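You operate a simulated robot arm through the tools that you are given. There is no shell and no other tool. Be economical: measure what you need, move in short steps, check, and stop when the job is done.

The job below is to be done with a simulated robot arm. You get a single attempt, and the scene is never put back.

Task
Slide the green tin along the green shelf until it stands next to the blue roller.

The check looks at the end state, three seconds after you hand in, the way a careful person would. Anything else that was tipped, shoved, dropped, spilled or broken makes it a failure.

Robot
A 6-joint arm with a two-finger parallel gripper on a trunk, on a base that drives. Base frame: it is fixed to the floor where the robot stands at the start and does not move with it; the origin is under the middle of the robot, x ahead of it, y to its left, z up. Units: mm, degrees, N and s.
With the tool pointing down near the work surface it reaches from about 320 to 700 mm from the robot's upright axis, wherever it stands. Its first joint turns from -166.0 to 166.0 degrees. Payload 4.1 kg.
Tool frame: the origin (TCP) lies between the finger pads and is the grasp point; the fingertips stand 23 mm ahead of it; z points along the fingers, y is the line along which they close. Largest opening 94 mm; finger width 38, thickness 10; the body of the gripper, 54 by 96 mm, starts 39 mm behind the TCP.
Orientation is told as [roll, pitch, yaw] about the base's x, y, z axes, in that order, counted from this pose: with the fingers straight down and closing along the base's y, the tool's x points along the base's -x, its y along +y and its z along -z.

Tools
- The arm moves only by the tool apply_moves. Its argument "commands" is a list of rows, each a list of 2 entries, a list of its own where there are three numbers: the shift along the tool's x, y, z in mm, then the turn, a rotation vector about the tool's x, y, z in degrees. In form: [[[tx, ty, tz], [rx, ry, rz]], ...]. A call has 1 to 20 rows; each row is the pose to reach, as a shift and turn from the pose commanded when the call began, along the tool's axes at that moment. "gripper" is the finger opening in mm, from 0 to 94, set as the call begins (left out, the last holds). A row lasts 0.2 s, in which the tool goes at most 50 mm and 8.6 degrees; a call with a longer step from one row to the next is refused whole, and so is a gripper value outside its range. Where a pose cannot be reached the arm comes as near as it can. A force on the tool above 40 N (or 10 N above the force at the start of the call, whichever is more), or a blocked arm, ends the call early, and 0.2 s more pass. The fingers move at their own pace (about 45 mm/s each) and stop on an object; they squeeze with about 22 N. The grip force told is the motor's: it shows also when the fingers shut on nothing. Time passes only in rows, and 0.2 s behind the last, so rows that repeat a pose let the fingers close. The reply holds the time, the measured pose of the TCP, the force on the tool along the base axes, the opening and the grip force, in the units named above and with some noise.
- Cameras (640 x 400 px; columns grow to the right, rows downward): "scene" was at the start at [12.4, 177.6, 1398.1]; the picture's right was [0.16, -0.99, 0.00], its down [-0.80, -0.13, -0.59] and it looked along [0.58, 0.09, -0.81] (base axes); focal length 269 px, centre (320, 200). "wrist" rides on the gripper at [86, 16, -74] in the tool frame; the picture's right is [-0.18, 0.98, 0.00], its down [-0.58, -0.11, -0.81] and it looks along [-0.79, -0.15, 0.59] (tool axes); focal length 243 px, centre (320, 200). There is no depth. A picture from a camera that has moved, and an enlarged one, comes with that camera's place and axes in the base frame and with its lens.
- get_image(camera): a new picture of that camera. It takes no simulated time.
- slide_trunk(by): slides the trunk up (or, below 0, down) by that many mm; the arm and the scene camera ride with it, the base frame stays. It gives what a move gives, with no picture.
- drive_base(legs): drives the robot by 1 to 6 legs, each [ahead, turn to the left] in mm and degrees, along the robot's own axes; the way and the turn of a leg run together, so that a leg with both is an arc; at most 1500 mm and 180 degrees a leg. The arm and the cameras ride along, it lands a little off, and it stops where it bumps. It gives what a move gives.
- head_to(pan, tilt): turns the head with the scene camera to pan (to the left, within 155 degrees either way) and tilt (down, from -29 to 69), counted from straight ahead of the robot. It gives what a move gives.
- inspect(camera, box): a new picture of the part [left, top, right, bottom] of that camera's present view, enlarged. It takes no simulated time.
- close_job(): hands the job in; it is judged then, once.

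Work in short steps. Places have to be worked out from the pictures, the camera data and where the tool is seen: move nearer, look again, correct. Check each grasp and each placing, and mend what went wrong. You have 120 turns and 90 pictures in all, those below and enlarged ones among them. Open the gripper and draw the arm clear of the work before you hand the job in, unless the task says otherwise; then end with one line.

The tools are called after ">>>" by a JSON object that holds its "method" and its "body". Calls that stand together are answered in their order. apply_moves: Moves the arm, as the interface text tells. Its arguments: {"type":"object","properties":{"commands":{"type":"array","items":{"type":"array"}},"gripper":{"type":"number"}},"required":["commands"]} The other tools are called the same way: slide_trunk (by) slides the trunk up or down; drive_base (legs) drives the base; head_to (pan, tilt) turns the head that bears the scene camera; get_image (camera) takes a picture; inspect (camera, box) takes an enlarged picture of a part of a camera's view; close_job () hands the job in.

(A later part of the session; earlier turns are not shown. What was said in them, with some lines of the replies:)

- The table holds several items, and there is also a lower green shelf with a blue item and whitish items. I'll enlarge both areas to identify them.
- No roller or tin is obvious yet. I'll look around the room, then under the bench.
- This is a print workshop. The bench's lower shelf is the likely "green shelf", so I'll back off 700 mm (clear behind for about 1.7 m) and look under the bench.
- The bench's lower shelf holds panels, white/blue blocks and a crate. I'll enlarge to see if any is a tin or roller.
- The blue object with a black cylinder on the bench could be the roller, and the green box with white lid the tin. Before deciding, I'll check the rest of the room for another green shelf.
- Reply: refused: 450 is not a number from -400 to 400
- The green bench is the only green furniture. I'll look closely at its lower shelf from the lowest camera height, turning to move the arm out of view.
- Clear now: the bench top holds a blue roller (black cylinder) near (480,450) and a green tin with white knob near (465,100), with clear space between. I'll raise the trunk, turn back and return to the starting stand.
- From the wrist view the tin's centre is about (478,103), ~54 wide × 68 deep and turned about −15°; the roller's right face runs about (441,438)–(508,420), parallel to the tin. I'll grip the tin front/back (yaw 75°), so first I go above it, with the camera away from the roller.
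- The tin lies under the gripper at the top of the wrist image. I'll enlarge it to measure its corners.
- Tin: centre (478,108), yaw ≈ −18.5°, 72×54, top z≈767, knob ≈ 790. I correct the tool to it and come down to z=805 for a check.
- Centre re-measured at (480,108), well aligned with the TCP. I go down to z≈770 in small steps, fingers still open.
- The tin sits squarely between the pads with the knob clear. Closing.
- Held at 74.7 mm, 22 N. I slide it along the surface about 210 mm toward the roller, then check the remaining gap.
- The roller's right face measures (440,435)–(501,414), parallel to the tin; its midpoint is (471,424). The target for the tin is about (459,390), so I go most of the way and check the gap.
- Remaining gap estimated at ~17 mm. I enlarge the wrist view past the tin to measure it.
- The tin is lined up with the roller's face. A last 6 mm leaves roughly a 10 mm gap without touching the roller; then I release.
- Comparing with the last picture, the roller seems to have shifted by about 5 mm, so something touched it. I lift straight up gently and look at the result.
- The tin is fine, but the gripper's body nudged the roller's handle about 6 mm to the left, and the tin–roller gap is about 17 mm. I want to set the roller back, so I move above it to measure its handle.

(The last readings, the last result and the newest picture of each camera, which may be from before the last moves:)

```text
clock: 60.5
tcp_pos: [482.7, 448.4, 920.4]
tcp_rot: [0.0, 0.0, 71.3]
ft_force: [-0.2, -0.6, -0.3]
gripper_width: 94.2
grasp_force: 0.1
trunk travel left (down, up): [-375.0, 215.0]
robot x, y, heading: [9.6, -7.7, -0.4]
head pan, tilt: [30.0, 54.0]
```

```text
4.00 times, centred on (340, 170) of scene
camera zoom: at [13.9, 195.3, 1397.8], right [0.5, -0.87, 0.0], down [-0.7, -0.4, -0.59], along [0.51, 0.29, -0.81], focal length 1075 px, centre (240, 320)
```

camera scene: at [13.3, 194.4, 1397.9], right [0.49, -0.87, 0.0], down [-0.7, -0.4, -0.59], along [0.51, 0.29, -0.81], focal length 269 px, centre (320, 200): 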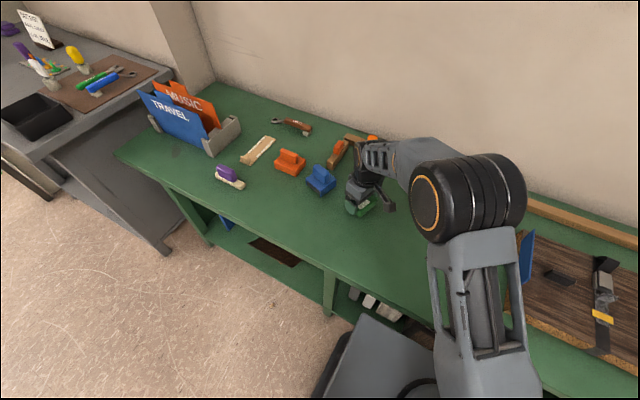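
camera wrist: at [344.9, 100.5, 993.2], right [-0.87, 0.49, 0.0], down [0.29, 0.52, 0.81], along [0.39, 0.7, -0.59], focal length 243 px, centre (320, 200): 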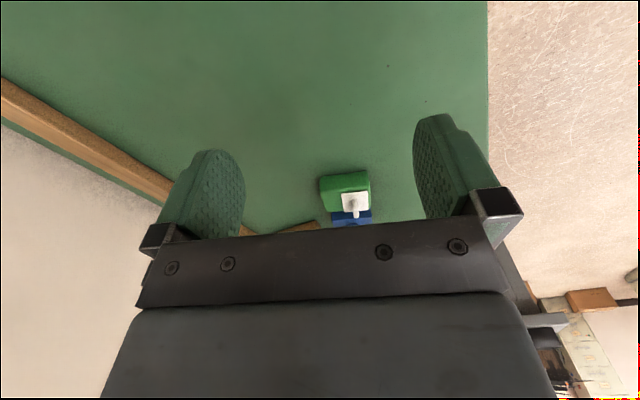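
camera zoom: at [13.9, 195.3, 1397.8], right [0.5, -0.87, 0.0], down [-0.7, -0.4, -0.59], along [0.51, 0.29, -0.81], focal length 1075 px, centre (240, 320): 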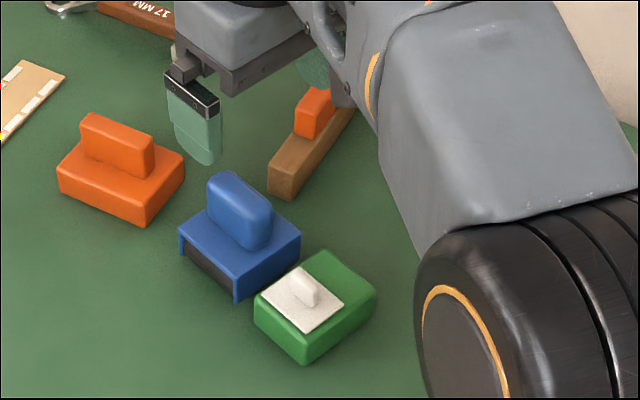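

Roller body: centre ≈ (477,460), handle centred on it, top z≈815; body top ≈773. I align over the handle at z=855 with a 60 mm opening and look again.

>>> {"method": "apply_moves", "body": {"commands": [[[-10, 8, 15], [0, 0, 0]], [[-10, 8, 40], [0, 0, 0]], [[-10, 8, 65], [0, 0, 0]], [[-10, 8, 65], [0, 0, 0]]], "gripper": 60}}

>>> {"method": "get_image", "body": {"camera": "wrist"}}

>>> {"method": "inspect", "body": {"camera": "scene", "box": [260, 120, 420, 220]}}

```text
clock: 61.5
tcp_pos: [476.0, 461.6, 854.2]
tcp_rot: [0.0, 0.1, 71.4]
ft_force: [0.2, -0.2, -1.1]
gripper_width: 60.3
grasp_force: 0.1
trunk travel left (down, up): [-375.0, 215.0]
robot x, y, heading: [12.8, -7.4, -0.5]
head pan, tilt: [30.0, 54.0]
```

```text
48 pictures are left
camera wrist: at [434.6, 383.6, 928.3], right [-0.87, 0.49, 0.0], down [0.29, 0.52, 0.81], along [0.39, 0.7, -0.59], focal length 243 px, centre (320, 200)
```

wrist: 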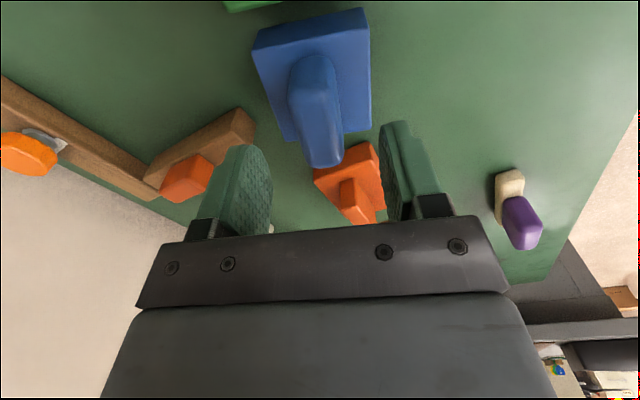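

```text
4.00 times, centred on (340, 170) of scene
camera zoom: at [13.9, 195.3, 1397.8], right [0.5, -0.87, 0.0], down [-0.7, -0.4, -0.59], along [0.51, 0.29, -0.81], focal length 1075 px, centre (240, 320)
```

zoom: 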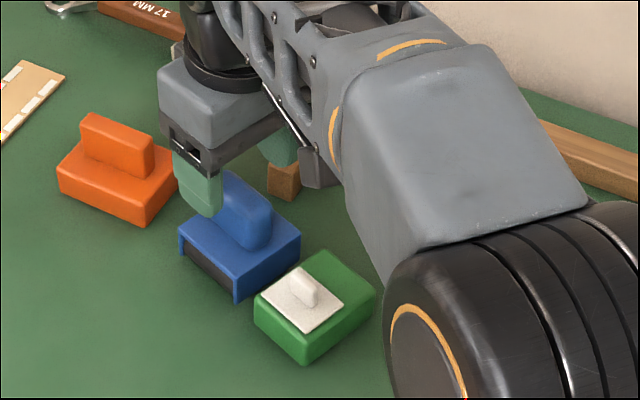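

The handle's centre re-measures at (477,459), matching the TCP. I descend to z≈806 (tips above the roller's body) and check before closing.

>>> {"method": "apply_moves", "body": {"commands": [[[0, -1, 12], [0, 0, 0]], [[0, -1, 24], [0, 0, 0]], [[0, -1, 36], [0, 0, 0]], [[0, -1, 47], [0, 0, 0]], [[0, -1, 47], [0, 0, 0]]], "gripper": 60}}

>>> {"method": "get_image", "body": {"camera": "wrist"}}

>>> {"method": "inspect", "body": {"camera": "scene", "box": [300, 160, 360, 215]}}

```text
clock: 62.7
tcp_pos: [478.4, 460.6, 807.5]
tcp_rot: [-0.1, 0.0, 71.5]
ft_force: [-1.0, -0.5, -0.1]
gripper_width: 60.0
grasp_force: 0.1
trunk travel left (down, up): [-375.0, 215.0]
robot x, y, heading: [8.5, -10.6, -0.2]
head pan, tilt: [30.0, 54.0]
```

```text
46 pictures are left
camera wrist: at [435.5, 383.5, 881.8], right [-0.87, 0.49, 0.0], down [0.29, 0.52, 0.81], along [0.39, 0.7, -0.59], focal length 243 px, centre (320, 200)
```

wrist: 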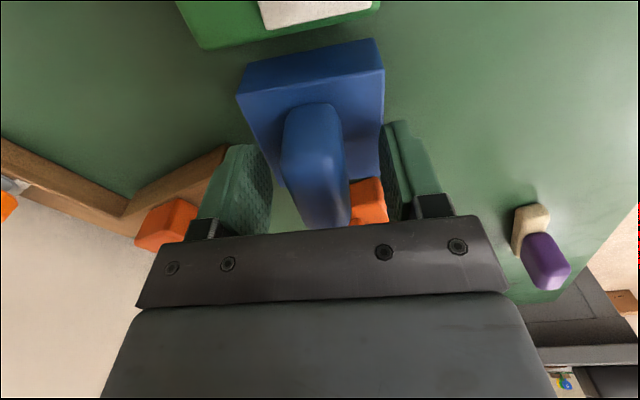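

```text
7.27 times, centred on (330, 188) of scene
camera zoom: at [13.9, 195.3, 1397.8], right [0.5, -0.87, 0.0], down [-0.7, -0.4, -0.59], along [0.51, 0.29, -0.81], focal length 1955 px, centre (247, 291)
```

zoom: 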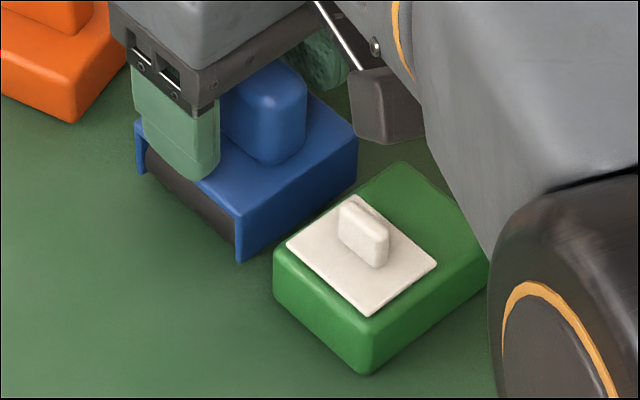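

The handle is centred between the pads and the tips clear the body. I close gently on the handle and check that nothing shifts.

>>> {"method": "apply_moves", "body": {"commands": [[[0, 0, 0], [0, 0, 0]], [[0, 0, 0], [0, 0, 0]], [[0, 0, 0], [0, 0, 0]], [[0, 0, 0], [0, 0, 0]]], "gripper": 12}}

>>> {"method": "inspect", "body": {"camera": "scene", "box": [300, 160, 360, 215]}}

```text
clock: 63.7
tcp_pos: [479.0, 461.4, 808.1]
tcp_rot: [0.0, 0.0, 71.4]
ft_force: [0.4, -0.5, -1.0]
gripper_width: 25.9
grasp_force: 21.9
trunk travel left (down, up): [-375.0, 215.0]
robot x, y, heading: [7.5, -7.4, -0.3]
head pan, tilt: [30.0, 54.0]
```

```text
7.27 times, centred on (330, 188) of scene
camera zoom: at [13.8, 195.2, 1397.8], right [0.5, -0.87, 0.0], down [-0.7, -0.4, -0.59], along [0.51, 0.29, -0.81], focal length 1955 px, centre (247, 291)
```

zoom: 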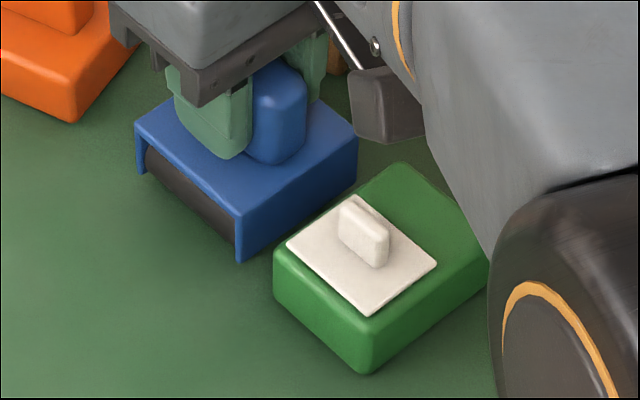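

No shift on closing. I move it back 6 mm toward the tin (gap ~14 mm, so no contact) and compare with the original corner positions (145,133) and (252,270).

>>> {"method": "apply_moves", "body": {"commands": [[[2, 0, 0], [0, 0, 0]], [[4, 0, 0], [0, 0, 0]], [[6, 0, 0], [0, 0, 0]], [[6, 0, 0], [0, 0, 0]]]}}

>>> {"method": "inspect", "body": {"camera": "scene", "box": [300, 160, 360, 215]}}

```text
clock: 64.7
tcp_pos: [476.8, 455.2, 808.3]
tcp_rot: [0.0, 0.0, 71.3]
ft_force: [-0.2, 0.1, 0.2]
gripper_width: 25.8
grasp_force: 21.6
trunk travel left (down, up): [-375.0, 215.0]
robot x, y, heading: [10.8, -7.3, -0.2]
head pan, tilt: [30.0, 54.0]
```

```text
7.27 times, centred on (330, 188) of scene
camera zoom: at [13.9, 195.3, 1397.8], right [0.5, -0.87, 0.0], down [-0.7, -0.4, -0.59], along [0.51, 0.29, -0.81], focal length 1955 px, centre (247, 291)
```

zoom: 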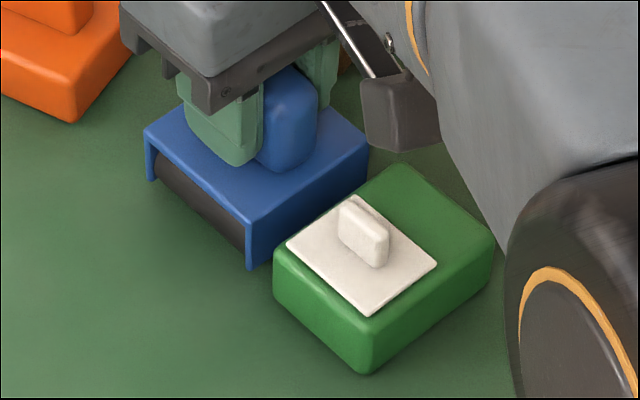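

The roller is back at its original corners (145,131)/(250,270). I release, rise straight up, and draw the arm away to the right.

>>> {"method": "apply_moves", "body": {"commands": [[[0, 0, 0], [0, 0, 0]], [[0, 0, 0], [0, 0, 0]], [[0, 0, 0], [0, 0, 0]]], "gripper": 60}}

>>> {"method": "apply_moves", "body": {"commands": [[[0, 0, -12], [0, 0, 0]], [[0, 0, -30], [0, 0, 0]], [[0, 0, -60], [0, 0, 0]], [[0, 0, -90], [0, 0, 0]], [[0, 0, -115], [0, 0, 0]], [[0, 0, -115], [0, 0, 0]]]}}

>>> {"method": "apply_moves", "body": {"commands": [[[35, 0, 0], [0, 0, 0]], [[75, 0, 0], [0, 0, 0]], [[115, 0, 0], [0, 0, 0]], [[155, 0, 0], [0, 0, 0]], [[195, 0, 0], [0, 0, 0]], [[235, 0, 0], [0, 0, 0]], [[270, 0, 0], [0, 0, 0]], [[290, 0, 0], [0, 0, 0]]], "gripper": 94}}

>>> {"method": "inspect", "body": {"camera": "scene", "box": [300, 160, 360, 215]}}

>>> {"method": "get_image", "body": {"camera": "scene"}}

```text
clock: 65.5
tcp_pos: [476.1, 454.8, 808.6]
tcp_rot: [-0.1, 0.0, 71.4]
ft_force: [-1.1, 0.1, -0.5]
gripper_width: 60.0
grasp_force: 0.1
trunk travel left (down, up): [-375.0, 215.0]
robot x, y, heading: [12.1, -9.0, -0.1]
head pan, tilt: [30.0, 54.0]
```

```text
clock: 66.9
tcp_pos: [475.8, 454.1, 923.9]
tcp_rot: [0.0, -0.1, 71.4]
ft_force: [-0.6, 1.0, 0.7]
gripper_width: 60.1
grasp_force: 0.1
trunk travel left (down, up): [-375.0, 215.0]
robot x, y, heading: [9.5, -8.0, -0.1]
head pan, tilt: [30.0, 54.0]
```

```text
clock: 68.7
tcp_pos: [383.0, 179.2, 921.1]
tcp_rot: [0.0, -0.1, 71.4]
ft_force: [0.2, -0.3, 0.2]
gripper_width: 94.0
grasp_force: 0.0
trunk travel left (down, up): [-375.0, 215.0]
robot x, y, heading: [8.3, -10.3, -0.4]
head pan, tilt: [30.0, 54.0]
```

```text
7.27 times, centred on (330, 188) of scene
camera zoom: at [13.8, 195.0, 1397.8], right [0.5, -0.87, 0.0], down [-0.7, -0.4, -0.59], along [0.51, 0.29, -0.81], focal length 1955 px, centre (247, 291)
```

zoom: 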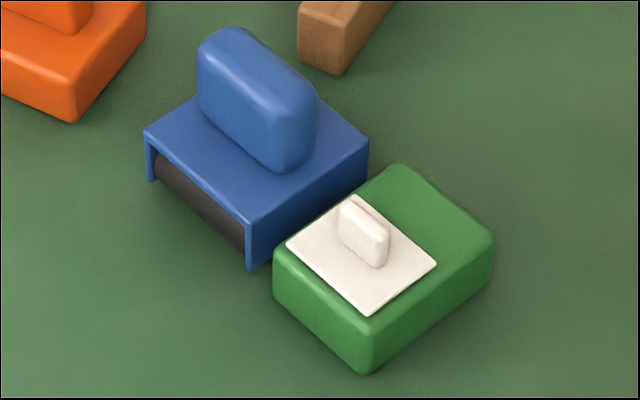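

```text
41 pictures are left
camera scene: at [13.8, 195.0, 1397.8], right [0.5, -0.87, 0.0], down [-0.7, -0.4, -0.59], along [0.51, 0.29, -0.81], focal length 269 px, centre (320, 200)
```

scene: 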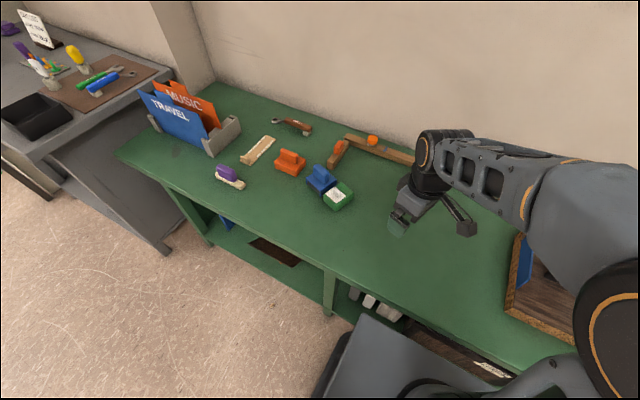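

The tin stands about 10 mm from the roller and everything else is where it was. The arm is clear and the gripper open, so I hand in.

>>> {"method": "close_job", "body": {}}

```text
The job is handed in.
```

The green tin now stands beside the blue roller on the green bench top, about 10 mm away; the gripper nudged the roller about 6 mm on the way, and I set it back to within about 1 mm, judging by the pictures.
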